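You operate a simulated robot arm through the tools that you are given. There is no shell and no other tool. Be economical: measure what you need, move in short steps, check, and stop when the job is done.

The job below is to be done with a simulated robot arm. You get a single attempt, and the scene is never put back.

Task
Take the parts tub that says "Clips" from the top of the orange bench mat and leave it on the top of the drawer case. Take the flat black cap and put it on the brown valve block. Take the orange filter cartridge from the top of the repair bench and leave it on top of the black head. Shut the top drawer. Take the yellow case and leave it on the top of the parts stand. Put the yellow striped plate on the top of the board bench away on the top of the pump table. Put two of the nuts from the top of the board bench on the top of the small table. Any order will do. Set down upright: orange filter cartridge.

The check looks at the end state, three seconds after you hand in, the way a careful person would. Anything else that was tipped, shoved, dropped, spilled or broken makes it a failure. A push-on lid holds only when it is set on centred and level and pressed home; a screw cap is set on level and turned clockwise until tight.

Robot
A 7-joint arm with a vacuum gripper on a trunk, on a base that drives. Base frame: it is fixed to the floor where the robot stands at the start and does not move with it; the origin is under the middle of the robot, x ahead of it, y to its left, z up; the surface under the hand at the start is at about z = 860. Readings come in mm, rad, newtons and seconds.
Its first joint turns from -2.897 to 2.897 rad. Places, roughly: black head (9x9x8 cm) [500, 1100, 900]; brown valve block [500, 1250, 1000]; flat black cap (5x5x3 cm) [400, 300, 900]; nut (4x3x2 cm) [0, 3300, 900]; orange filter cartridge (5x5x9 cm) [500, 900, 900]; parts tub [500, 0, 1000]; top drawer [700, 900, 1000]; top of the drawer case [800, 900, 1100]; top of the parts stand [-2400, 1800, 400]; top of the pump table [-1700, 3300, 800]; top of the small table [-2400, 3400, 800]; yellow case (7x10x3 cm) [900, -100, 900]; yellow striped plate (6x6x2 cm) [200, 3300, 900]. Payload 1.06 kg.
Tool frame: the origin (TCP) lies in the middle of the cups' lips, and z points out of the cups. The gripper has 1 cup of 24 mm across, covering 24 by 24 mm (tool x, y); the bellows give 8 mm. With the vacuum on, a cup seals on a smooth face that it is pressed against (1 to 4 N); it does not hold porous or soft things. The pull reaches 23 N.
Orientation is that of the tool frame in the base frame, as a unit quaternion [x, y, z, w]. With the cups facing straight down, the tool's x points along the base's -x, its y along +y and its z along -z.

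Tools
- The arm moves only by the tool apply_moves. Its arguments are lists of equal length, an entry for each row: "offset": the shift along the tool's x, y, z in mm, a list of three; "angular": the turn, a rotation vector about the tool's x, y, z in rad, a list of three; "vac": the vacuum: 1 switches it on, -1 off. In form: {"offset": [[x, y, z], ...], "angular": [[rx, ry, rz], ...], "vac": [vac, ...]}. A call has 1 to 12 rows; each row is the pose to reach, as a shift and turn from the pose commanded when the call began, along the tool's axes at that moment. Rows are played at 5 a second. More than 50 mm and 0.15 rad between two rows, or a gripper value outside its range, and nothing of the call is played. Where a pose cannot be reached the arm comes as near as it can. A force on the tool above 40 N (or 10 N above the force at the start of the call, whichever is more), or a blocked arm, ends the call early, and 0.2 s more pass. The pull builds up within a second once a cup has sealed. Time passes only in rows, and 0.2 s behind the last, so rows that repeat a pose give it time. The reply holds the time, the measured pose of the TCP, the force on the tool along the base axes and the pull of the vacuum, in the units named above and with some noise, with the torque about the TCP (base axes, N m) and any sound that the robot's microphone picked up.
- Cameras (640 x 400 px; columns grow to the right, rows downward): "scene" is now at [179.7, 236, 1495.4]; the picture's right is [0.26, -0.96, 0.00], its down [-0.58, -0.16, -0.80] and it looks along [0.77, 0.21, -0.60] (base axes); focal length 214 px, centre (320, 200). "wrist" rides on the gripper at [78, 19, -96] in the tool frame; the picture's right is [-0.24, 0.97, 0.00], its down [-0.71, -0.17, -0.69] and it looks along [-0.67, -0.16, 0.73] (tool axes); focal length 243 px, centre (320, 200). There is no depth. A picture from a camera that has moved, and an enlarged one, comes with that camera's place and axes in the base frame and with its lens. The place of the scene camera against the robot may be out by one fixed shift of up to 18 mm in any direction.
- grab_frame(camera): a new picture of that camera. No time passes.
- steer(legs): drives the robot by 1 to 6 legs, each [ahead, left, turn to the left] in mm, mm and rad, along the robot's own axes; the way and the turn of a leg run together, so that a leg with both is an arc; at most 1500 mm and 3.142 rad a leg. The arm and the cameras ride along, it lands a little off, and it stops where it bumps. It gives what a move gives.
- pan_tilt(pan, tilt): turns the head with the scene camera to pan (to the left, within 2.094 rad either way) and tilt (down, from -0.506 to 1.204), counted from straight ahead of the robot. It gives what a move gives.
- enlarge(camera, box): a new picture of the part [left, top, right, bottom] of that camera's present view, enlarged. No time passes.
- finish_job(): hands the job in; it is judged then, once.

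Go step by step. Nothing tells you exact positions but the pictures and the camera data: compare them with the known pose of the tool, close in by small moves and look again before you grip or let go. The budget is 217 turns and 210 pictures, counting those below and the enlarged ones. Unless the task says otherwise, let go and move clear before handing in, and close with one line.

The tools are called after ">>>" as a command line: name --argument value ..., lists and objects as JSON in quotes. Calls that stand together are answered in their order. apply_moves: Moves the arm, as the interface text tells. Its arguments: {"type":"object","properties":{"offset":{"type":"array"},"angular":{"type":"array"},"vac":{"type":"array"}},"required":["offset","angular","vac"]} The other tools are called the same way: steer (legs) drives the base; pan_tilt (pan, tilt) turns the head that bears the scene camera; grab_frame (camera) takes a picture; enlarge (camera, box) takes an enlarged picture of a part of a camera's view; finish_job () hands the job in.

At the start:

```text
t: 0.0
eef_pos: [345.8, 330.5, 1319.6]
ee_rot: [-0.001, 1.0, 0.0, 0.0]
force: [0.2, 0.4, 0.0]
torque: [-0.02, 0.02, -0.05]
pull: 0.0
robot x, y, heading: [-1.1, 0.1, -0.001]
head pan, tilt: [0.265, 0.642]
```

scene: 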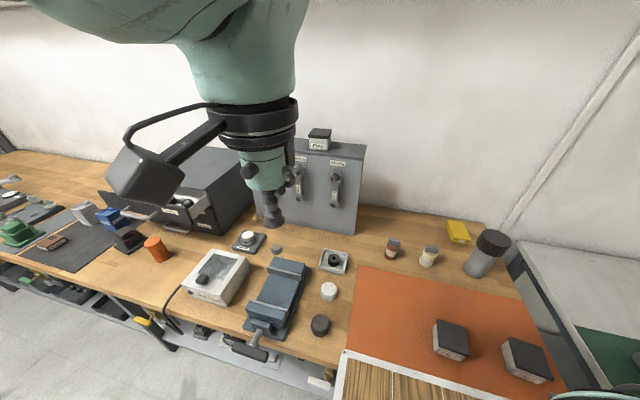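
wrist: 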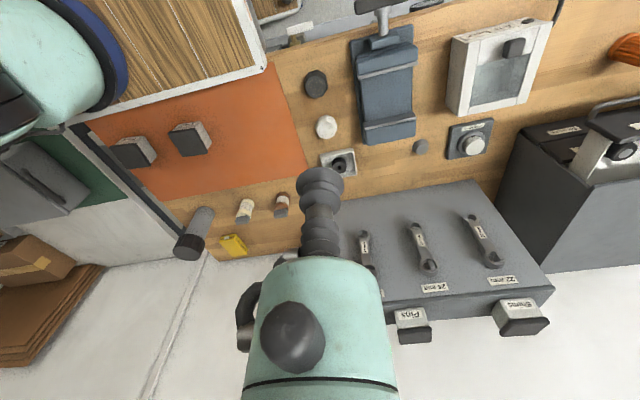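

I see a bench with an orange mat holding two tubs, a flat black cap, a drawer case and more on the left. First I take enlarged views to identify the objects.

>>> enlarge --camera "scene" --box '[300, 220, 580, 395]'

>>> enlarge --camera "scene" --box '[0, 140, 280, 315]'

```text
2.29 times, centred on (440, 308) of scene
camera zoom: at [179.7, 236.0, 1495.4], right [0.26, -0.96, 0.0], down [-0.58, -0.16, -0.8], along [0.77, 0.21, -0.6], focal length 490 px, centre (46, -46)
```

zoom: 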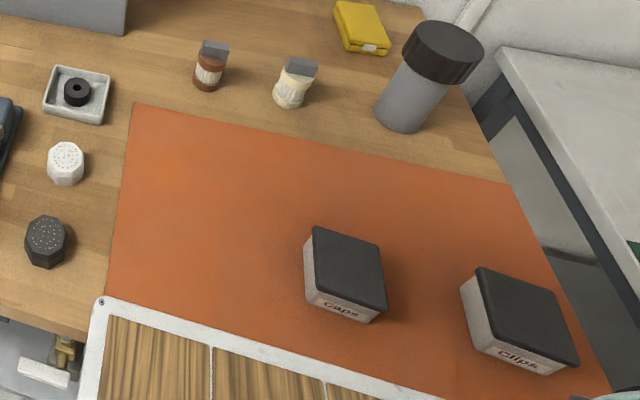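

```text
2.29 times, centred on (140, 228) of scene
camera zoom: at [179.7, 236.0, 1495.4], right [0.26, -0.96, 0.0], down [-0.58, -0.16, -0.8], along [0.77, 0.21, -0.6], focal length 490 px, centre (731, 137)
```

zoom: 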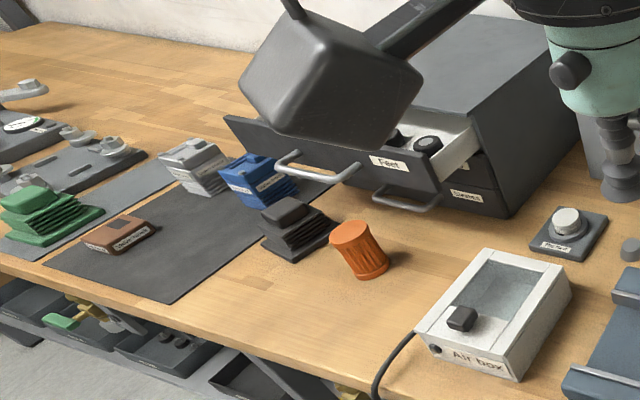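

The Clips tub is the right-hand one on the mat, near (477, -177); the flat black cap is near (424, 302) and the yellow case near (901, -129). I move above the Clips tub first.

>>> apply_moves --offset '[[-12, -46, 0], [-24, -92, 0], [-36, -138, 0], [-48, -184, 0], [-60, -230, 0], [-72, -276, 0], [-84, -322, 0], [-96, -368, 0], [-108, -414, 0], [-120, -460, 0], [-131, -507, 0]]' --angular '[[0, 0, 0], [0, 0, 0], [0, 0, 0], [0, 0, 0], [0, 0, 0], [0, 0, 0], [0, 0, 0], [0, 0, 0], [0, 0, 0], [0, 0, 0], [0, 0, 0]]' --vac '[-1, -1, -1, -1, -1, -1, -1, -1, -1, -1, -1]'

>>> grab_frame --camera "wrist"

>>> grab_frame --camera "scene"

```text
t: 2.4
eef_pos: [477.3, -176.4, 1322.1]
ee_rot: [0.001, 1.0, 0.0, 0.0]
force: [-1.3, 0.8, -0.1]
torque: [0.0, -0.02, 0.03]
pull: 0.1
robot x, y, heading: [-2.1, 1.5, 0.004]
head pan, tilt: [0.265, 0.642]
```

```text
205 pictures are left
camera wrist: at [399.6, -158.4, 1417.4], right [0.23, 0.97, 0.0], down [0.71, -0.17, 0.68], along [0.67, -0.16, -0.73], focal length 243 px, centre (320, 200)
```

wrist: 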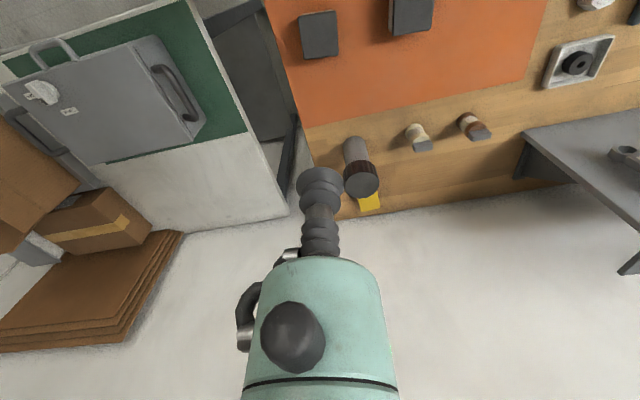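

```text
204 pictures are left
camera scene: at [179.3, 236.1, 1495.4], right [0.26, -0.96, 0.0], down [-0.58, -0.16, -0.8], along [0.77, 0.21, -0.6], focal length 214 px, centre (320, 200)
```

scene: 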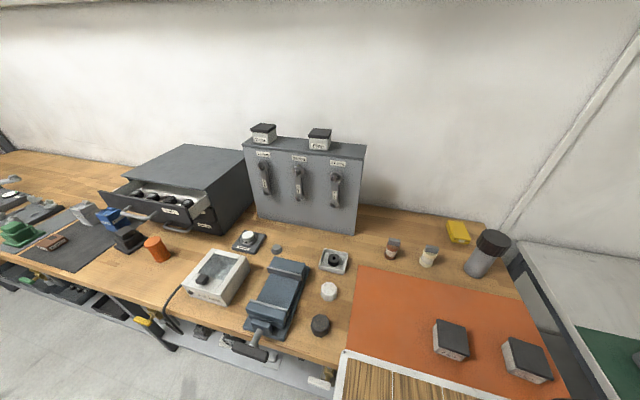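

Both cameras put the Clips tub near (478, -177). I descend to about 90 mm above it and look again.

>>> apply_moves --offset '[[0, 0, 50], [0, 0, 100], [0, 0, 150], [0, 0, 200], [0, 0, 250], [0, 0, 300], [0, 0, 340], [0, 0, 340]]' --angular '[[0, 0, 0], [0, 0, 0], [0, 0, 0], [0, 0, 0], [0, 0, 0], [0, 0, 0], [0, 0, 0], [0, 0, 0]]' --vac '[-1, -1, -1, -1, -1, -1, -1, -1]'

>>> grab_frame --camera "wrist"

>>> enlarge --camera "scene" --box '[420, 260, 640, 398]'

```text
t: 4.4
eef_pos: [500.8, -24.9, 977.5]
ee_rot: [-0.316, 0.949, -0.001, -0.001]
force: [0.3, -0.6, 0.5]
torque: [0.0, 0.04, -0.02]
pull: 0.1
out of reach, approached as far as the arm can: row 4
robot x, y, heading: [5.2, -3.2, 0.003]
head pan, tilt: [0.265, 0.642]
stopped in row 8: the arm was blocked; the commanded pose is now the measured one
```

```text
203 pictures are left
camera wrist: at [428.0, -57.0, 1075.0], right [-0.4, 0.92, 0.0], down [0.67, 0.29, 0.68], along [0.63, 0.27, -0.73], focal length 243 px, centre (320, 200)
```

wrist: 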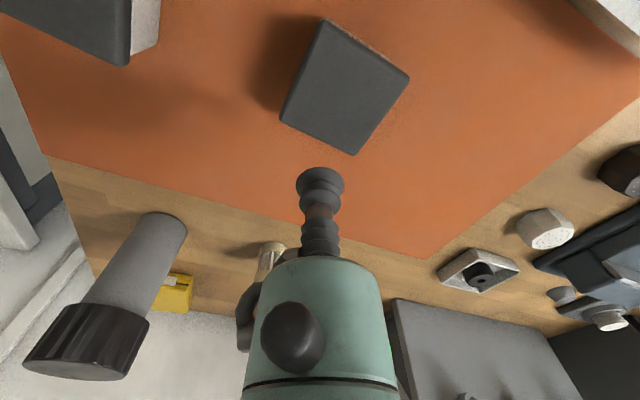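

```text
2.90 times, centred on (530, 329) of scene
camera zoom: at [180.3, 235.7, 1495.4], right [0.26, -0.96, 0.0], down [-0.58, -0.16, -0.8], along [0.77, 0.21, -0.6], focal length 622 px, centre (-289, -174)
```

zoom: 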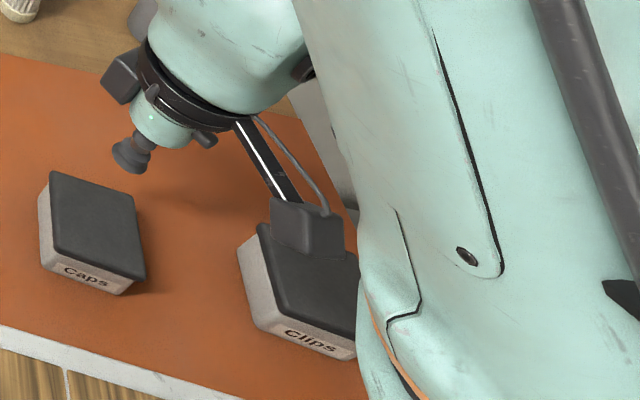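

The arm hit a reach limit near its body and swung aside; nothing has been touched. I raise the tool, straighten it, then back the base off for a more comfortable reach.

>>> apply_moves --offset '[[0, 0, -45], [0, 0, -90], [0, 0, -135], [0, 0, -180], [0, 0, -225], [0, 0, -225]]' --angular '[[0, 0, 0], [0, 0, 0.14], [0, 0, 0.28], [0, 0, 0.42], [0, 0, 0.56], [0, 0, 0.64]]' --vac '[-1, -1, -1, -1, -1, -1]'

>>> steer --legs '[[-200, -150, 0]]'

>>> grab_frame --camera "wrist"

>>> grab_frame --camera "scene"

```text
t: 5.8
eef_pos: [499.7, -27.3, 1204.8]
ee_rot: [-0.001, 1.0, -0.002, 0.0]
force: [0.2, 0.1, 0.5]
torque: [0.01, 0.02, -0.03]
pull: 0.1
robot x, y, heading: [-2.7, 1.1, 0.0]
head pan, tilt: [0.265, 0.642]
```

```text
t: 7.6
eef_pos: [302.9, -173.8, 1205.3]
ee_rot: [0.0, 1.0, -0.001, -0.001]
force: [0.0, -0.4, 0.3]
torque: [0.01, -0.02, -0.01]
pull: 0.2
robot x, y, heading: [-198.1, -144.8, -0.006]
head pan, tilt: [0.265, 0.642]
```

```text
201 pictures are left
camera wrist: at [225.1, -156.0, 1300.2], right [0.24, 0.97, 0.0], down [0.71, -0.17, 0.69], along [0.67, -0.16, -0.73], focal length 243 px, centre (320, 200)
```

wrist: 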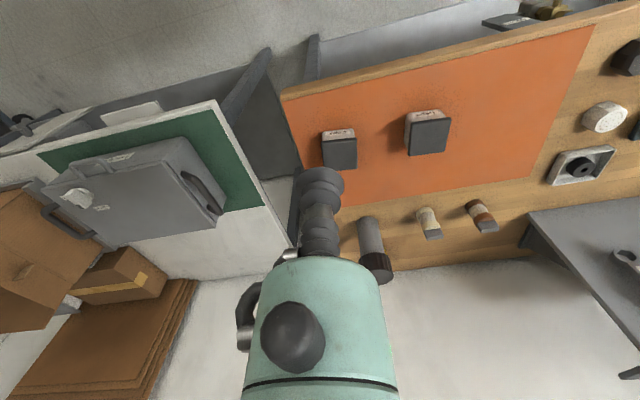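

```text
200 pictures are left
camera scene: at [-17.5, 87.9, 1495.4], right [0.26, -0.97, 0.0], down [-0.58, -0.16, -0.8], along [0.77, 0.21, -0.6], focal length 214 px, centre (320, 200)
```

scene: 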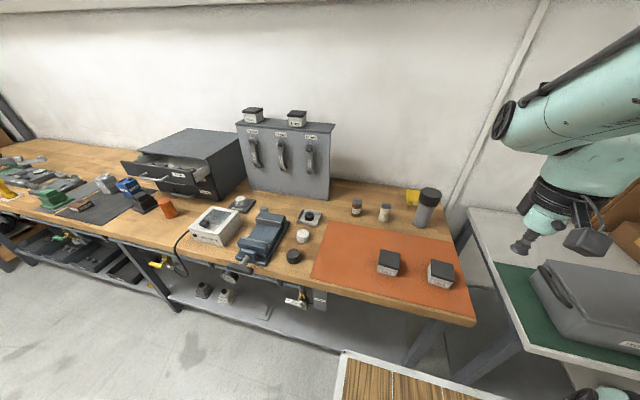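

The base is at (-198, -145), so the tub is now about 680 mm away. I move over it at (475, -177) and descend to z ≈ 990.

>>> apply_moves --offset '[[-43, -1, 0], [-86, -1, 0], [-129, -2, 0], [-173, -3, 0], [-173, -3, 50], [-173, -3, 100], [-173, -3, 150], [-173, -3, 200], [-173, -3, 215], [-173, -3, 215]]' --angular '[[0, 0, 0], [0, 0, 0], [0, 0, 0], [0, 0, 0], [0, 0, 0], [0, 0, 0], [0, 0, 0], [0, 0, 0], [0, 0, 0], [0, 0, 0]]' --vac '[-1, -1, -1, -1, -1, -1, -1, -1, -1, -1]'

>>> grab_frame --camera "wrist"

>>> enlarge --camera "scene" --box '[360, 200, 520, 300]'

```text
t: 9.8
eef_pos: [474.4, -179.3, 990.6]
ee_rot: [0.001, 1.0, -0.001, 0.0]
force: [0.4, 0.3, 0.6]
torque: [0.0, 0.02, -0.01]
pull: 0.1
robot x, y, heading: [-199.5, -148.1, -0.004]
head pan, tilt: [0.265, 0.642]
```

```text
199 pictures are left
camera wrist: at [397.8, -160.1, 1085.3], right [0.24, 0.97, 0.0], down [0.71, -0.17, 0.69], along [0.67, -0.16, -0.73], focal length 243 px, centre (320, 200)
```

wrist: 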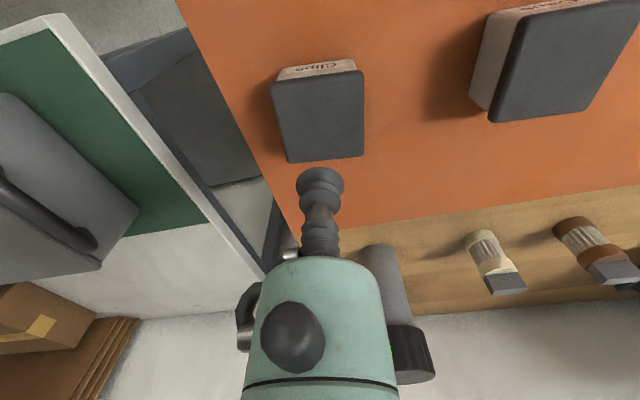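

```text
4.00 times, centred on (440, 250) of scene
camera zoom: at [-17.5, 87.9, 1495.4], right [0.26, -0.97, 0.0], down [-0.58, -0.16, -0.8], along [0.77, 0.21, -0.6], focal length 858 px, centre (-160, 0)
```

zoom: 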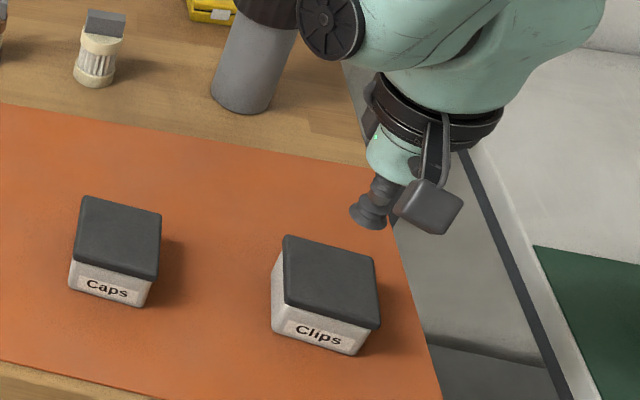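

The lid top is about z 900–915, centred near (477, -179). I lower with the vacuum on in small steps until contact.

>>> apply_moves --offset '[[-3, 0, 40], [-3, 0, 60], [-3, 0, 66], [-3, 0, 70], [-3, 0, 74], [-3, 0, 78]]' --angular '[[0, 0, 0], [0, 0, 0], [0, 0, 0], [0, 0, 0], [0, 0, 0], [0, 0, 0]]' --vac '[1, 1, 1, 1, 1, 1]'

>>> enlarge --camera "wrist" --box '[200, 50, 440, 200]'

```text
t: 11.2
eef_pos: [478.6, -177.9, 912.3]
ee_rot: [0.0, 1.0, -0.001, 0.001]
force: [-3.0, 0.7, 12.9]
torque: [0.02, 0.0, -0.03]
pull: 22.6
robot x, y, heading: [-196.4, -146.7, -0.003]
head pan, tilt: [0.265, 0.642]
```

```text
2.67 times, centred on (320, 125) of wrist
camera zoom: at [401.0, -159.6, 1007.7], right [0.23, 0.97, 0.0], down [0.71, -0.17, 0.69], along [0.67, -0.16, -0.73], focal length 647 px, centre (320, 400)
```

zoom: 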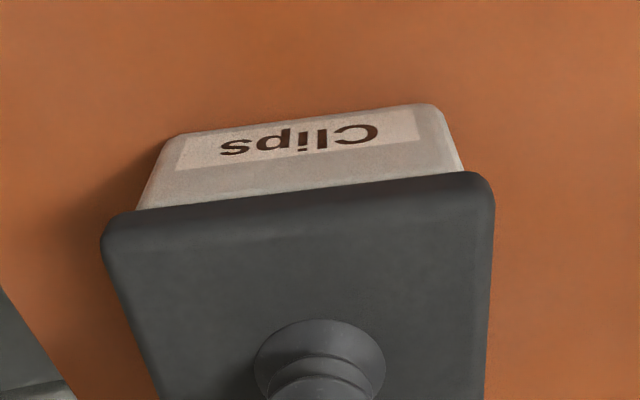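

The cup has sealed on the Clips lid (pull 22.6). I lift it straight up and check that the whole tub comes along.

>>> apply_moves --offset '[[0, 0, -10], [0, 0, -40], [0, 0, -80], [0, 0, -130], [0, 0, -180], [0, 0, -230], [0, 0, -280], [0, 0, -330], [0, 0, -340]]' --angular '[[0, 0, 0], [0, 0, 0], [0, 0, 0], [0, 0, 0], [0, 0, 0], [0, 0, 0], [0, 0, 0], [0, 0, 0], [0, 0, 0]]' --vac '[1, 1, 1, 1, 1, 1, 1, 1, 1]'

>>> grab_frame --camera "wrist"

>>> grab_frame --camera "scene"

```text
t: 13.2
eef_pos: [477.2, -178.1, 1252.2]
ee_rot: [0.0, 1.0, 0.0, 0.0]
force: [-0.6, 0.5, -2.4]
torque: [0.01, 0.01, 0.02]
pull: 23.0
robot x, y, heading: [-197.2, -147.5, -0.002]
head pan, tilt: [0.265, 0.642]
```

```text
196 pictures are left
camera wrist: at [399.9, -159.7, 1347.5], right [0.23, 0.97, 0.0], down [0.71, -0.17, 0.69], along [0.67, -0.16, -0.73], focal length 243 px, centre (320, 200)
```

wrist: 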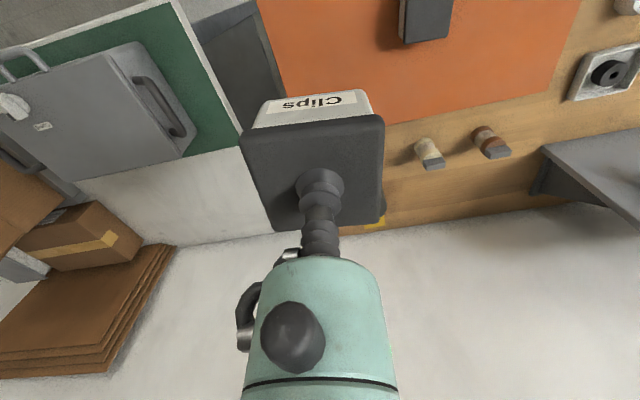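

```text
195 pictures are left
camera scene: at [-17.3, 87.9, 1495.4], right [0.26, -0.97, 0.0], down [-0.58, -0.16, -0.8], along [0.77, 0.21, -0.6], focal length 214 px, centre (320, 200)
```

scene: 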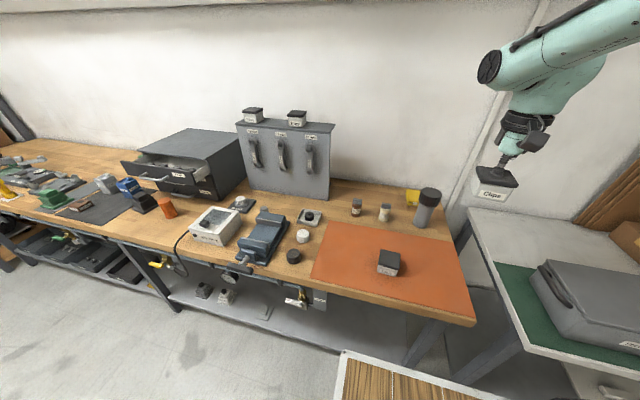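

The tub is held whole. I drive left along the bench to the drawer case.

>>> steer --legs '[[0, 950, 0], [130, 0, 0]]'

>>> pan_tilt --pan 0.1 --tilt 0.642

>>> grab_frame --camera "scene"

>>> grab_frame --camera "wrist"

```text
t: 19.1
eef_pos: [602.2, 789.7, 1251.3]
ee_rot: [-0.008, 1.0, -0.001, 0.0]
force: [-0.4, 0.5, -2.2]
torque: [0.0, -0.01, -0.01]
pull: 22.6
robot x, y, heading: [-73.5, 812.1, 0.014]
head pan, tilt: [0.265, 0.642]
```

```text
t: 19.8
eef_pos: [603.4, 789.8, 1251.5]
ee_rot: [-0.008, 1.0, 0.0, -0.001]
force: [0.4, 0.8, -2.0]
torque: [0.02, -0.01, -0.03]
pull: 22.9
robot x, y, heading: [-73.1, 811.5, 0.012]
head pan, tilt: [0.099, 0.642]
```

```text
194 pictures are left
camera scene: at [106.9, 1033.9, 1495.3], right [0.11, -0.99, 0.0], down [-0.6, -0.07, -0.8], along [0.8, 0.09, -0.6], focal length 214 px, centre (320, 200)
```

scene: 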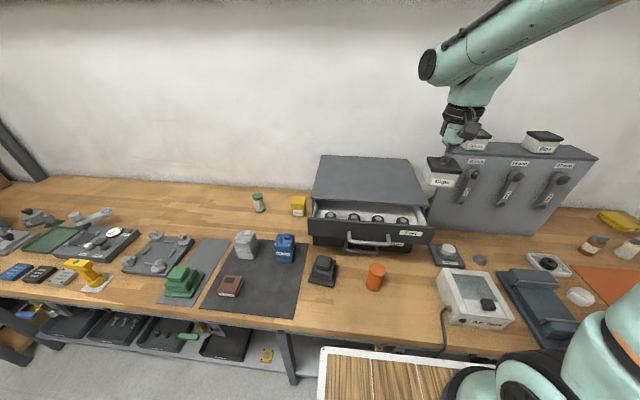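

```text
193 pictures are left
camera wrist: at [525.2, 806.9, 1347.0], right [0.22, 0.98, 0.0], down [0.71, -0.16, 0.69], along [0.67, -0.15, -0.73], focal length 243 px, centre (320, 200)
```

wrist: 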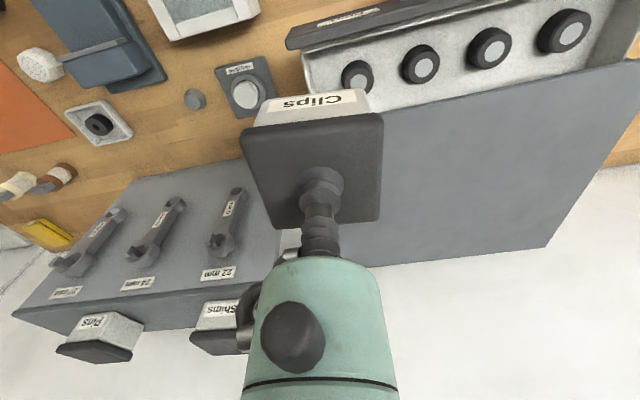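

The drawer case top spans about x 660–990, y 755–1125 at z ≈ 1080 and is clear. I move over (790, 900) and descend partway.

>>> apply_moves --offset '[[-37, 22, 0], [-74, 44, 0], [-111, 66, 0], [-148, 88, 0], [-187, 110, 0], [-187, 110, 40], [-187, 110, 70], [-187, 110, 70]]' --angular '[[0, 0, 0], [0, 0, 0], [0, 0, 0], [0, 0, 0], [0, 0, 0], [0, 0, 0], [0, 0, 0], [0, 0, 0]]' --vac '[1, 1, 1, 1, 1, 1, 1, 1]'

>>> grab_frame --camera "wrist"

>>> enlarge --camera "scene" --box '[280, 100, 480, 225]'

```text
t: 21.6
eef_pos: [789.9, 902.2, 1181.7]
ee_rot: [-0.008, 1.0, -0.001, 0.0]
force: [0.7, -0.2, -1.7]
torque: [0.02, -0.01, 0.02]
pull: 23.4
robot x, y, heading: [-73.8, 813.4, 0.016]
head pan, tilt: [0.099, 0.642]
```

```text
192 pictures are left
camera wrist: at [711.5, 920.0, 1276.6], right [0.22, 0.98, 0.0], down [0.71, -0.16, 0.69], along [0.67, -0.15, -0.73], focal length 243 px, centre (320, 200)
```

wrist: 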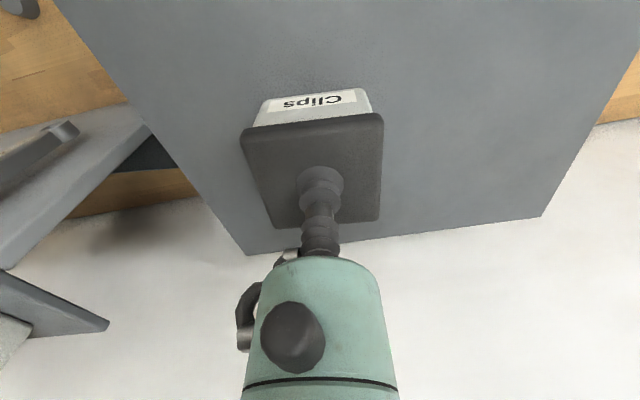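

```text
3.20 times, centred on (380, 162) of scene
camera zoom: at [106.9, 1033.8, 1495.3], right [0.11, -0.99, 0.0], down [-0.6, -0.07, -0.8], along [0.8, 0.09, -0.6], focal length 686 px, centre (128, 320)
```

zoom: 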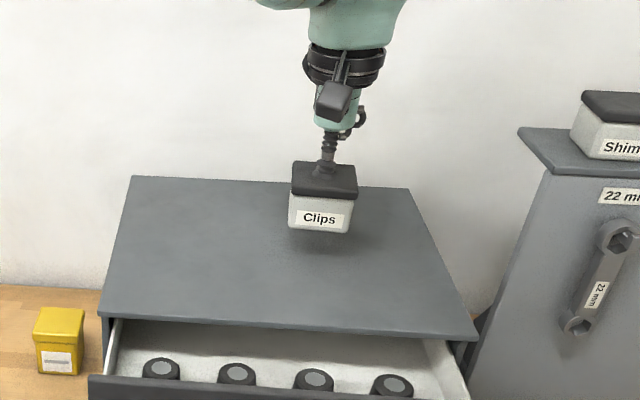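

The tub hangs over the clear case top. I lower in small steps to feel contact.

>>> apply_moves --offset '[[0, 0, 20], [0, 0, 30], [0, 0, 34], [0, 0, 38], [0, 0, 42], [0, 0, 45]]' --angular '[[0, 0, 0], [0, 0, 0], [0, 0, 0], [0, 0, 0], [0, 0, 0], [0, 0, 0]]' --vac '[1, 1, 1, 1, 1, 1]'

>>> enlarge --camera "scene" --box '[280, 100, 480, 225]'

```text
t: 23.0
eef_pos: [789.4, 901.1, 1138.4]
ee_rot: [-0.008, 1.0, -0.001, 0.002]
force: [5.0, -0.1, 17.2]
torque: [0.0, 0.04, 0.05]
pull: 23.3
robot x, y, heading: [-70.6, 811.8, 0.012]
head pan, tilt: [0.099, 0.642]
```

```text
3.20 times, centred on (380, 162) of scene
camera zoom: at [106.5, 1033.7, 1495.4], right [0.11, -0.99, 0.0], down [-0.59, -0.07, -0.8], along [0.8, 0.09, -0.6], focal length 686 px, centre (128, 320)
```

zoom: 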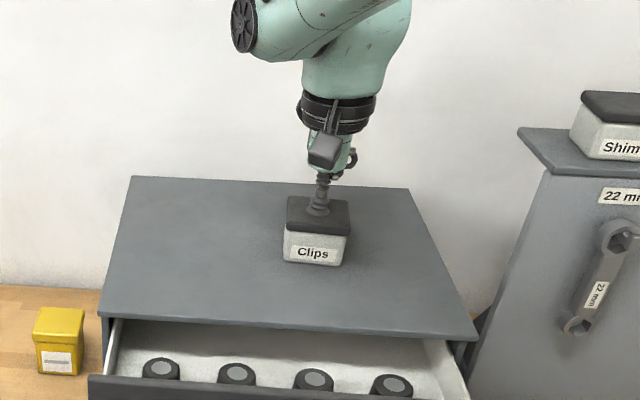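

The tub is on the case top. I ease off, release and rise.

>>> apply_moves --offset '[[0, 0, -4], [0, 0, -4], [0, 0, -4], [0, 0, -4], [0, 0, -8], [0, 0, -20], [0, 0, -60], [0, 0, -110], [0, 0, -110]]' --angular '[[0, 0, 0], [0, 0, 0], [0, 0, 0], [0, 0, 0], [0, 0, 0], [0, 0, 0], [0, 0, 0], [0, 0, 0], [0, 0, 0]]' --vac '[1, -1, -1, -1, -1, -1, -1, -1, -1]'

>>> grab_frame --camera "scene"

>>> enlarge --camera "scene" --box '[200, 185, 440, 335]'

```text
t: 25.0
eef_pos: [786.1, 903.7, 1245.3]
ee_rot: [-0.008, 1.0, -0.001, 0.0]
force: [-0.3, -0.2, -0.5]
torque: [0.0, -0.01, 0.0]
pull: 0.0
robot x, y, heading: [-73.2, 807.3, 0.014]
head pan, tilt: [0.099, 0.642]
```

```text
189 pictures are left
camera scene: at [107.1, 1033.8, 1495.3], right [0.11, -0.99, 0.0], down [-0.6, -0.07, -0.8], along [0.8, 0.09, -0.6], focal length 214 px, centre (320, 200)
```

scene: 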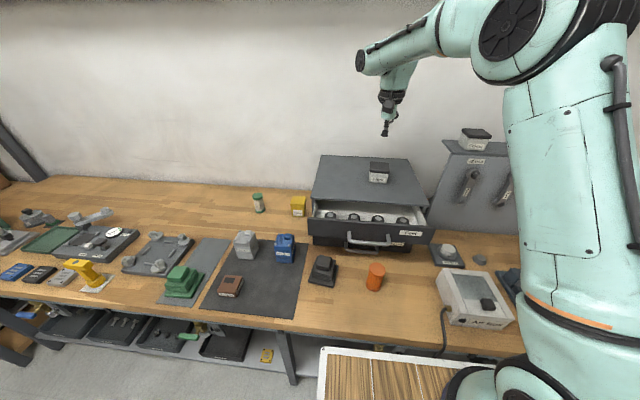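

```text
2.67 times, centred on (320, 260) of scene
camera zoom: at [107.1, 1033.8, 1495.3], right [0.11, -0.99, 0.0], down [-0.6, -0.07, -0.8], along [0.8, 0.09, -0.6], focal length 572 px, centre (320, 40)
```

zoom: 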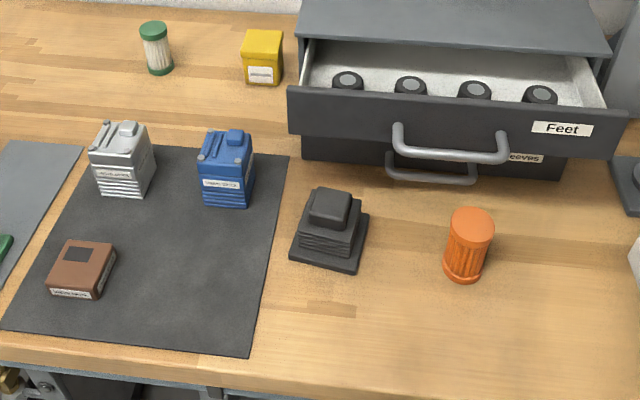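

The Clips tub rests on the case. Next I shut the drawer: its face is near x ≈ 585, z 1000–1065, so I bring the tool in front of the left part of the face, tilted forward about 1 rad.

>>> apply_moves --offset '[[41, 22, 0], [82, 44, 0], [123, 66, 0], [164, 88, 0], [205, 110, 0], [246, 132, 20], [286, 154, 45], [286, 154, 45]]' --angular '[[0, -0.14, 0], [0, -0.28, 0], [0, -0.42, 0], [0, -0.56, 0], [0, -0.7, 0], [0, -0.84, 0], [0, -0.98, 0], [0, -1.0, 0]]' --vac '[-1, -1, -1, -1, -1, -1, -1, -1]'

>>> grab_frame --camera "scene"

>>> grab_frame --camera "wrist"

```text
refused: row 6 steps farther than a row can; nothing moved
```

```text
187 pictures are left
camera scene: at [107.1, 1033.8, 1495.3], right [0.11, -0.99, 0.0], down [-0.6, -0.07, -0.8], along [0.8, 0.09, -0.6], focal length 214 px, centre (320, 200)
```

scene: 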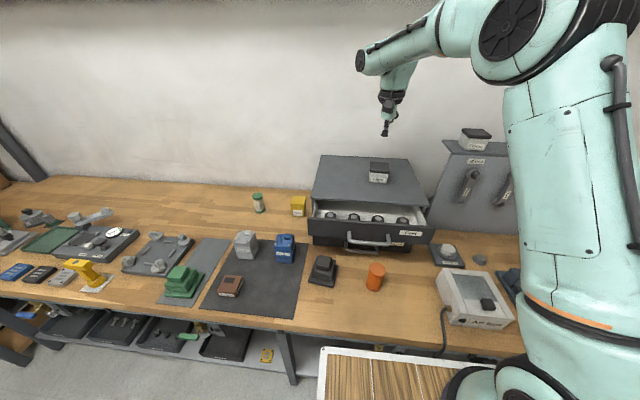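

```text
186 pictures are left
camera wrist: at [709.3, 921.1, 1341.3], right [0.22, 0.98, 0.0], down [0.71, -0.16, 0.68], along [0.67, -0.15, -0.73], focal length 243 px, centre (320, 200)
```

wrist: 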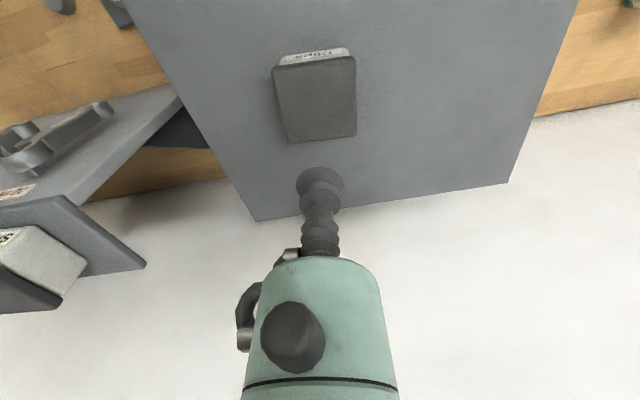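

A step was too long; I repeat with shorter ones.

>>> apply_moves --offset '[[41, 22, 0], [82, 44, 0], [123, 66, 0], [164, 88, 0], [205, 110, 0], [246, 132, 10], [286, 154, 20], [286, 154, 45]]' --angular '[[0, -0.14, 0], [0, -0.28, 0], [0, -0.42, 0], [0, -0.56, 0], [0, -0.7, 0], [0, -0.84, 0], [0, -0.98, 0], [0, -1.0, 0]]' --vac '[-1, -1, -1, -1, -1, -1, -1, -1]'

>>> grab_frame --camera "scene"

>>> grab_frame --camera "wrist"

```text
t: 26.8
eef_pos: [504.4, 1055.6, 1205.6]
ee_rot: [-0.008, 0.877, 0.003, 0.481]
force: [0.0, -0.6, 0.1]
torque: [0.02, 0.01, 0.04]
pull: 0.1
out of reach, approached as far as the arm can: row 8
robot x, y, heading: [-72.3, 808.5, 0.014]
head pan, tilt: [0.099, 0.642]
```

```text
185 pictures are left
camera scene: at [106.7, 1033.5, 1495.4], right [0.11, -0.99, 0.0], down [-0.6, -0.07, -0.8], along [0.8, 0.09, -0.6], focal length 214 px, centre (320, 200)
```

scene: 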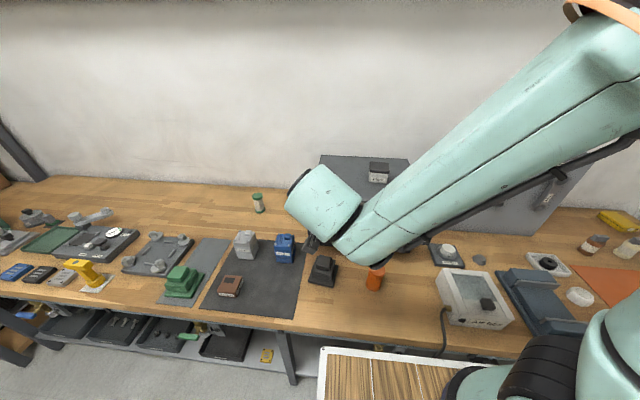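

```text
184 pictures are left
camera wrist: at [382.4, 1073.0, 1191.4], right [0.11, 0.97, 0.2], down [-0.19, -0.17, 0.97], along [0.97, -0.15, 0.17], focal length 243 px, centre (320, 200)
```

wrist: 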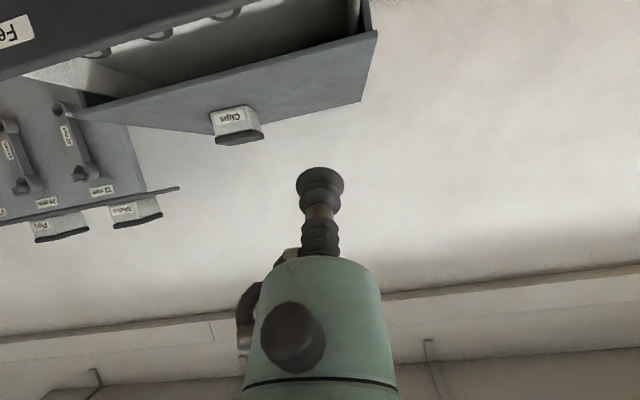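

The tilted pose needs more room, so I back the base off 250 mm and then approach the drawer face along the tool axis.

>>> steer --legs '[[-250, 0, 0]]'

>>> apply_moves --offset '[[0, 0, 46], [-1, 0, 92], [-2, 0, 138], [-3, 0, 184], [-4, 0, 230], [-5, 0, 276], [-6, 0, 310], [-6, 0, 310]]' --angular '[[0, 0, 0], [0, 0, 0], [0, 0, 0], [0, 0, 0], [0, 0, 0], [0, 0, 0], [0, 0, 0], [0, 0, 0]]' --vac '[-1, -1, -1, -1, -1, -1, -1, -1]'

>>> grab_frame --camera "scene"

>>> grab_frame --camera "wrist"

```text
t: 28.6
eef_pos: [253.3, 1052.1, 1205.6]
ee_rot: [-0.006, 0.877, 0.002, 0.48]
force: [-1.0, 0.3, -0.3]
torque: [0.0, 0.03, -0.03]
pull: 0.1
robot x, y, heading: [-322.2, 805.0, 0.008]
head pan, tilt: [0.099, 0.642]
```

```text
t: 30.4
eef_pos: [517.3, 1052.6, 1040.1]
ee_rot: [-0.005, 0.878, 0.002, 0.479]
force: [-0.9, 0.4, -0.8]
torque: [0.0, 0.0, -0.01]
pull: 0.1
robot x, y, heading: [-324.4, 808.3, 0.01]
head pan, tilt: [0.099, 0.642]
```

```text
183 pictures are left
camera scene: at [-144.4, 1030.5, 1495.3], right [0.11, -0.99, 0.0], down [-0.6, -0.07, -0.8], along [0.8, 0.09, -0.6], focal length 214 px, centre (320, 200)
```

scene: 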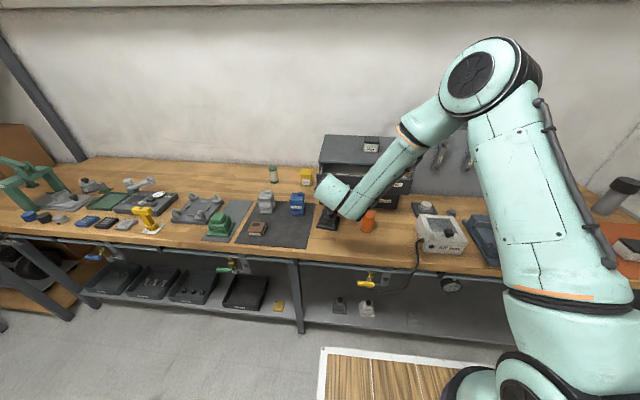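

```text
182 pictures are left
camera wrist: at [395.5, 1069.5, 1026.5], right [0.12, 0.97, 0.2], down [-0.19, -0.17, 0.97], along [0.97, -0.15, 0.17], focal length 243 px, centre (320, 200)
```

wrist: 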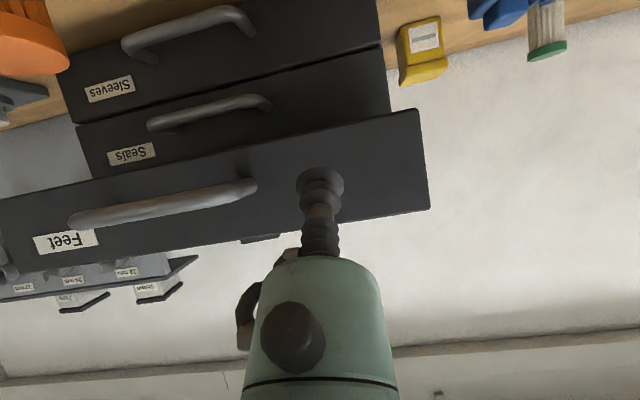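

The cup faces the top drawer's front ("Feet") left of the handle. I push straight along +x.

>>> apply_moves --offset '[[-14, 0, 21], [-22, 0, 34], [-27, 0, 42], [-32, 0, 50], [-38, 0, 59], [-43, 0, 67], [-49, 0, 76], [-54, 0, 84], [-59, 0, 92], [-65, 0, 101], [-70, 0, 109], [-76, 0, 118]]' --angular '[[0, 0, 0], [0, 0, 0], [0, 0, 0], [0, 0, 0], [0, 0, 0], [0, 0, 0], [0, 0, 0], [0, 0, 0], [0, 0, 0], [0, 0, 0], [0, 0, 0], [0, 0, 0]]' --vac '[-1, -1, -1, -1, -1, -1, -1, -1, -1, -1, -1, -1]'

>>> grab_frame --camera "wrist"

```text
t: 33.1
eef_pos: [654.3, 1059.8, 1042.0]
ee_rot: [-0.009, 0.879, 0.005, 0.477]
force: [-21.6, 1.1, 0.3]
torque: [-0.01, -0.26, -0.02]
pull: 0.1
robot x, y, heading: [-325.0, 806.7, 0.01]
head pan, tilt: [0.099, 0.642]
stopped in row 12: the force on the tool passed its limit at 48 N (the readings are from after the stop); the commanded pose is now the measured one
```

```text
181 pictures are left
camera wrist: at [531.5, 1076.4, 1027.6], right [0.11, 0.97, 0.2], down [-0.18, -0.17, 0.97], along [0.98, -0.14, 0.16], focal length 243 px, centre (320, 200)
```

wrist: 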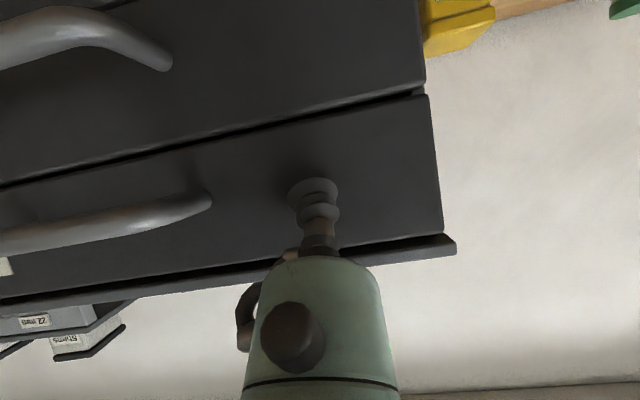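

The top drawer is shut, flush with the others. I retreat, straighten the tool and move over the orange cartridge near (510, 914).

>>> apply_moves --offset '[[20, 0, -32], [40, 0, -63], [60, 0, -95], [78, 0, -121], [65, -21, -129], [52, -42, -138], [39, -63, -146], [26, -84, -155], [12, -105, -163], [-1, -126, -171], [-14, -146, -180], [-14, -146, -180]]' --angular '[[0, 0, 0], [0, 0, 0], [0, 0, 0], [0, 0, 0], [0, 0.14, 0], [0, 0.28, 0], [0, 0.42, 0], [0, 0.56, 0], [0, 0.7, 0], [0, 0.84, 0], [0, 0.98, 0], [0, 0.995, 0]]' --vac '[-1, -1, -1, -1, -1, -1, -1, -1, -1, -1, -1, -1]'

>>> grab_frame --camera "wrist"

>>> enlarge --camera "scene" --box '[220, 120, 460, 270]'

```text
t: 35.7
eef_pos: [514.7, 911.3, 1153.2]
ee_rot: [-0.009, 1.0, 0.0, -0.001]
force: [-0.4, 0.5, -1.0]
torque: [-0.03, 0.03, 0.0]
pull: 0.0
robot x, y, heading: [-326.0, 807.5, 0.01]
head pan, tilt: [0.099, 0.642]
```

```text
180 pictures are left
camera wrist: at [437.3, 927.6, 1247.2], right [0.22, 0.98, 0.0], down [0.71, -0.16, 0.68], along [0.67, -0.15, -0.73], focal length 243 px, centre (320, 200)
```

wrist: 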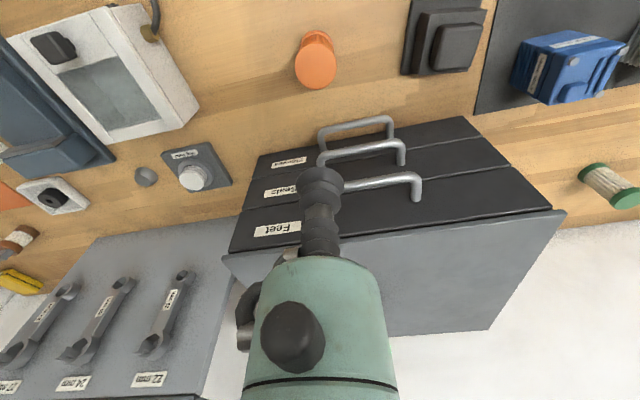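

```text
2.67 times, centred on (340, 195) of scene
camera zoom: at [-144.7, 1030.4, 1495.3], right [0.11, -0.99, 0.0], down [-0.6, -0.07, -0.8], along [0.8, 0.09, -0.6], focal length 572 px, centre (267, 213)
```

zoom: 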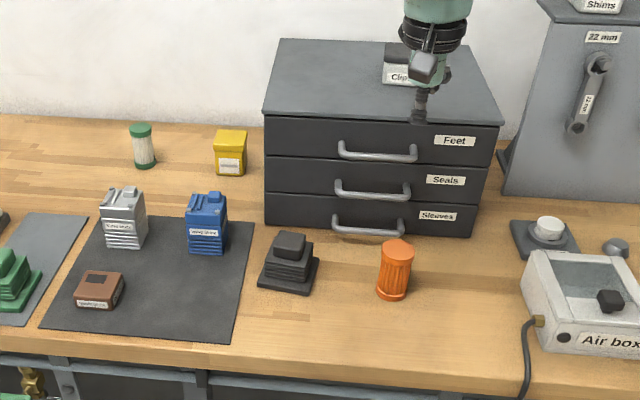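

The cartridge top is near (513, 906) and the black head's top near (530, 1068). I go down toward the cartridge.

>>> apply_moves --offset '[[2, -5, 40], [2, -5, 80], [2, -5, 120], [2, -5, 150], [2, -5, 150]]' --angular '[[0, 0, 0], [0, 0, 0], [0, 0, 0], [0, 0, 0], [0, 0, 0]]' --vac '[-1, -1, -1, -1, -1]'

>>> grab_frame --camera "wrist"

>>> enlarge --camera "scene" --box '[300, 160, 420, 235]'

```text
t: 36.9
eef_pos: [511.8, 905.6, 1002.8]
ee_rot: [-0.008, 1.0, 0.0, 0.0]
force: [-0.1, 0.4, 0.9]
torque: [-0.01, -0.05, 0.01]
pull: 0.1
robot x, y, heading: [-326.2, 804.8, 0.01]
head pan, tilt: [0.099, 0.642]
```

```text
178 pictures are left
camera wrist: at [434.2, 922.7, 1097.9], right [0.22, 0.98, 0.0], down [0.71, -0.16, 0.69], along [0.67, -0.15, -0.73], focal length 243 px, centre (320, 200)
```

wrist: 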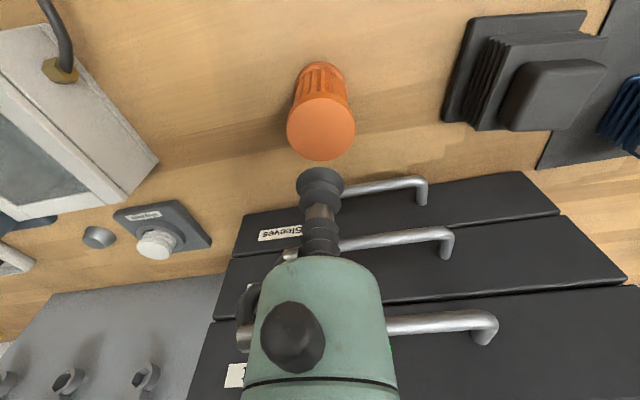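

```text
5.33 times, centred on (360, 198) of scene
camera zoom: at [-144.7, 1030.4, 1495.3], right [0.11, -0.99, 0.0], down [-0.6, -0.07, -0.8], along [0.8, 0.09, -0.6], focal length 1144 px, centre (107, 213)
```

zoom: 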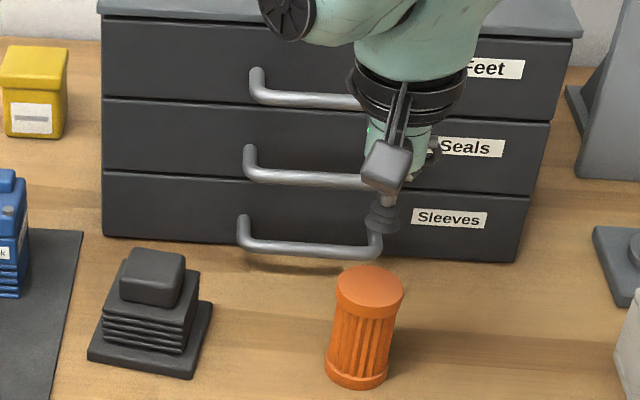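

The cartridge is upright, its top centre near (513, 906). I lower onto it in small steps with vacuum on.

>>> apply_moves --offset '[[-1, 0, 30], [-1, 0, 44], [-1, 0, 50], [-1, 0, 54], [-1, 0, 58], [-1, 0, 62], [-1, 0, 66], [-1, 0, 70]]' --angular '[[0, 0, 0], [0, 0, 0], [0, 0, 0], [0, 0, 0], [0, 0, 0], [0, 0, 0], [0, 0, 0], [0, 0, 0]]' --vac '[1, 1, 1, 1, 1, 1, 1, 1]'

>>> enlarge --camera "wrist" --box '[200, 50, 440, 200]'

```text
t: 38.7
eef_pos: [517.7, 904.6, 935.7]
ee_rot: [-0.007, 1.0, 0.0, 0.004]
force: [-4.3, -1.3, 18.0]
torque: [0.01, -0.05, 0.0]
pull: 23.1
robot x, y, heading: [-329.2, 807.2, 0.008]
head pan, tilt: [0.099, 0.642]
stopped in row 8: the force on the tool passed its limit at 44 N (the readings are from after the stop); the commanded pose is now the measured one
```

```text
2.67 times, centred on (320, 125) of wrist
camera zoom: at [438.3, 922.4, 1031.0], right [0.22, 0.98, 0.0], down [0.71, -0.16, 0.69], along [0.67, -0.15, -0.72], focal length 647 px, centre (320, 400)
```

zoom: 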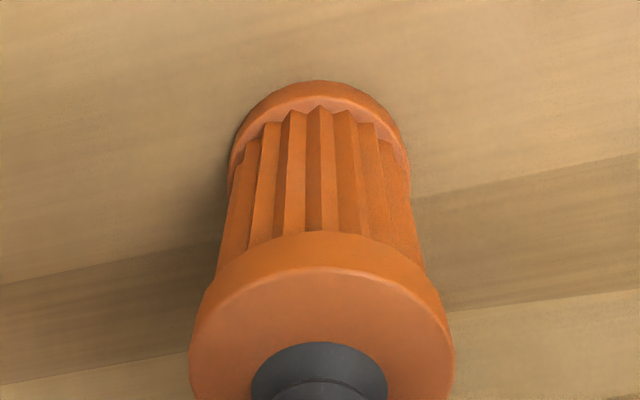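

Sealed on the cartridge (its top is at about z 942, so the bench is about 852). I lift 130 mm and look toward the black head.

>>> apply_moves --offset '[[0, 0, -6], [0, 0, -30], [0, 0, -75], [0, 0, -120], [0, 35, -130], [0, 70, -130], [0, 70, -130]]' --angular '[[0, 0, 0], [0, -0.008, 0], [0, -0.008, 0], [0, -0.008, 0], [0, -0.008, 0], [0, -0.008, 0], [0, -0.008, 0]]' --vac '[1, 1, 1, 1, 1, 1, 1]'

>>> grab_frame --camera "wrist"

>>> enlarge --camera "scene" --box '[280, 140, 440, 240]'

```text
t: 40.3
eef_pos: [513.6, 976.5, 1062.4]
ee_rot: [-0.008, 1.0, 0.0, 0.007]
force: [-0.1, 0.4, 0.6]
torque: [0.02, 0.0, -0.02]
pull: 23.0
robot x, y, heading: [-325.4, 807.0, 0.015]
head pan, tilt: [0.099, 0.642]
```

```text
175 pictures are left
camera wrist: at [434.5, 992.9, 1157.8], right [0.22, 0.98, 0.0], down [0.7, -0.16, 0.69], along [0.68, -0.15, -0.72], focal length 243 px, centre (320, 200)
```

wrist: 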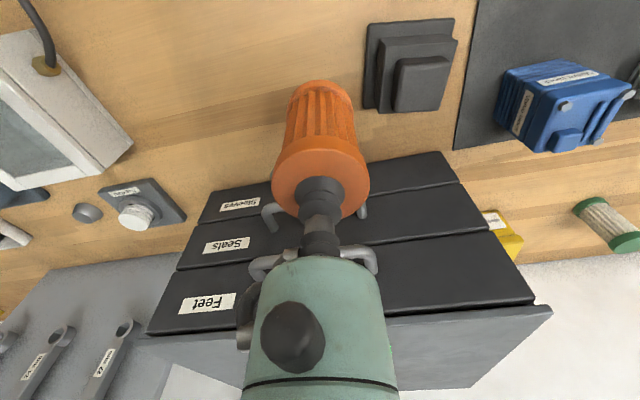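

```text
4.00 times, centred on (360, 190) of scene
camera zoom: at [-144.6, 1030.4, 1495.3], right [0.11, -0.99, 0.0], down [-0.6, -0.07, -0.8], along [0.8, 0.09, -0.6], focal length 858 px, centre (160, 240)
```

zoom: 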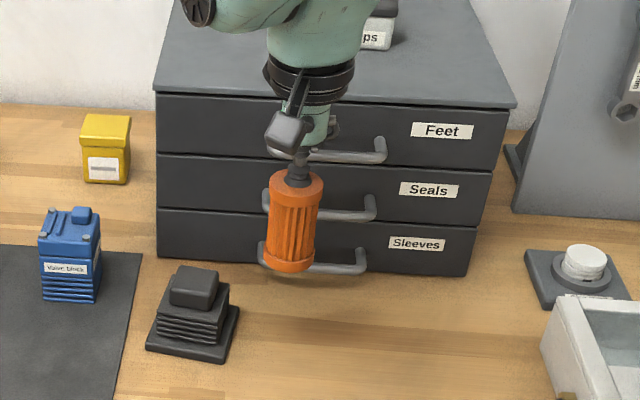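

The head's top pad is near (529, 1065) at z ≈ 932; the cup sits about 7 mm forward of the cartridge centre, so I aim the TCP at (535, 1065). I stop just above the pad to check.

>>> apply_moves --offset '[[-8, 30, 0], [-15, 60, 0], [-22, 89, 0], [-22, 89, 10], [-22, 89, 20], [-22, 89, 20]]' --angular '[[0, 0.014, 0], [0, 0.014, 0], [0, 0.014, 0], [0, 0.014, 0], [0, 0.014, 0], [0, 0.014, 0]]' --vac '[1, 1, 1, 1, 1, 1]'

>>> grab_frame --camera "wrist"

>>> enlarge --camera "scene" --box '[280, 160, 376, 220]'

```text
t: 41.7
eef_pos: [536.2, 1065.7, 1044.5]
ee_rot: [-0.008, 1.0, 0.0, 0.001]
force: [0.4, -0.6, -0.9]
torque: [-0.01, -0.01, -0.01]
pull: 23.1
robot x, y, heading: [-324.8, 805.9, 0.012]
head pan, tilt: [0.099, 0.642]
```

```text
173 pictures are left
camera wrist: at [458.1, 1082.7, 1139.9], right [0.22, 0.98, 0.0], down [0.71, -0.16, 0.68], along [0.67, -0.15, -0.73], focal length 243 px, centre (320, 200)
```

wrist: 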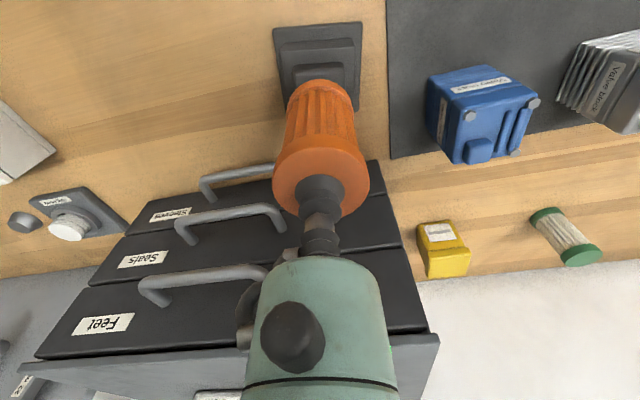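

```text
6.67 times, centred on (328, 190) of scene
camera zoom: at [-144.7, 1030.5, 1495.3], right [0.11, -0.99, 0.0], down [-0.6, -0.07, -0.8], along [0.8, 0.09, -0.6], focal length 1430 px, centre (267, 267)
```

zoom: 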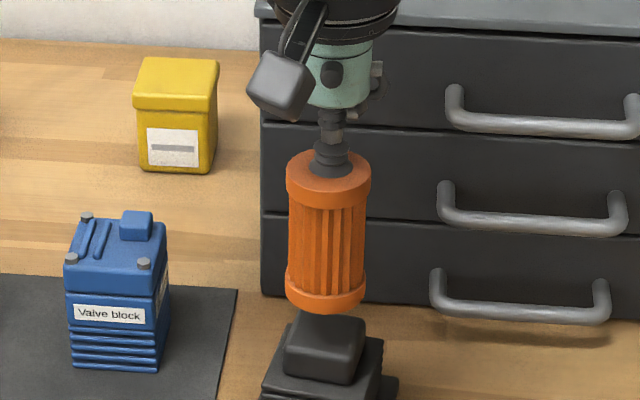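

The cartridge hangs roughly over the pad; I lower a bit more and check alignment near contact.

>>> apply_moves --offset '[[0, 2, 6], [0, 2, 12], [0, 2, 12]]' --angular '[[0, 0, 0], [0, 0, 0], [0, 0, 0]]' --vac '[1, 1, 1]'

>>> enlarge --camera "wrist" --box '[240, 0, 400, 100]'

>>> enlarge --camera "scene" --box '[296, 170, 360, 210]'

```text
t: 42.5
eef_pos: [535.3, 1067.2, 1032.4]
ee_rot: [-0.008, 1.0, 0.0, 0.0]
force: [0.5, 0.2, 0.1]
torque: [0.01, 0.06, 0.0]
pull: 23.2
robot x, y, heading: [-328.0, 807.9, 0.015]
head pan, tilt: [0.099, 0.642]
```

```text
4.00 times, centred on (320, 50) of wrist
camera zoom: at [457.6, 1084.7, 1127.7], right [0.22, 0.98, 0.0], down [0.71, -0.16, 0.68], along [0.67, -0.15, -0.73], focal length 970 px, centre (320, 800)
```

zoom: 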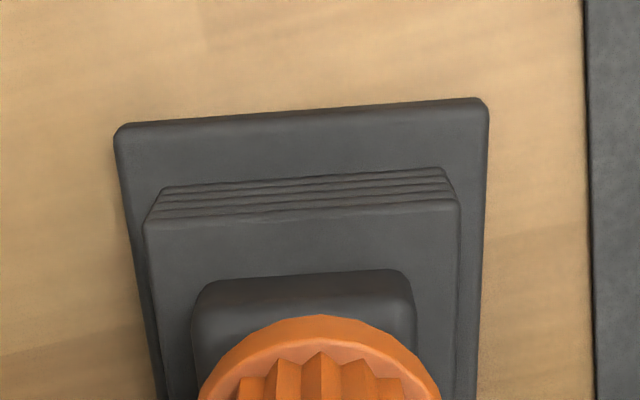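

```text
10.00 times, centred on (328, 190) of scene
camera zoom: at [-144.6, 1030.4, 1495.3], right [0.11, -0.99, 0.0], down [-0.6, -0.07, -0.8], along [0.8, 0.09, -0.6], focal length 2145 px, centre (240, 300)
```

zoom: 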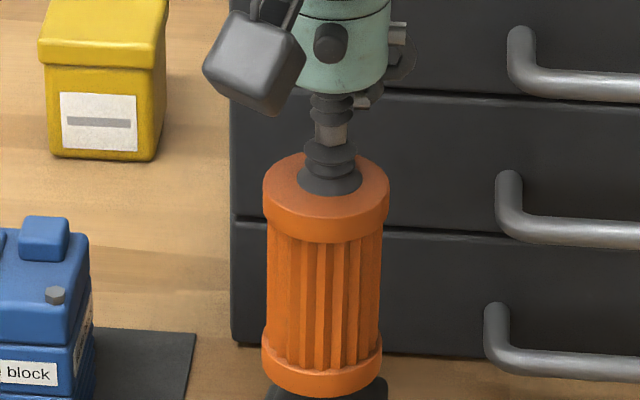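

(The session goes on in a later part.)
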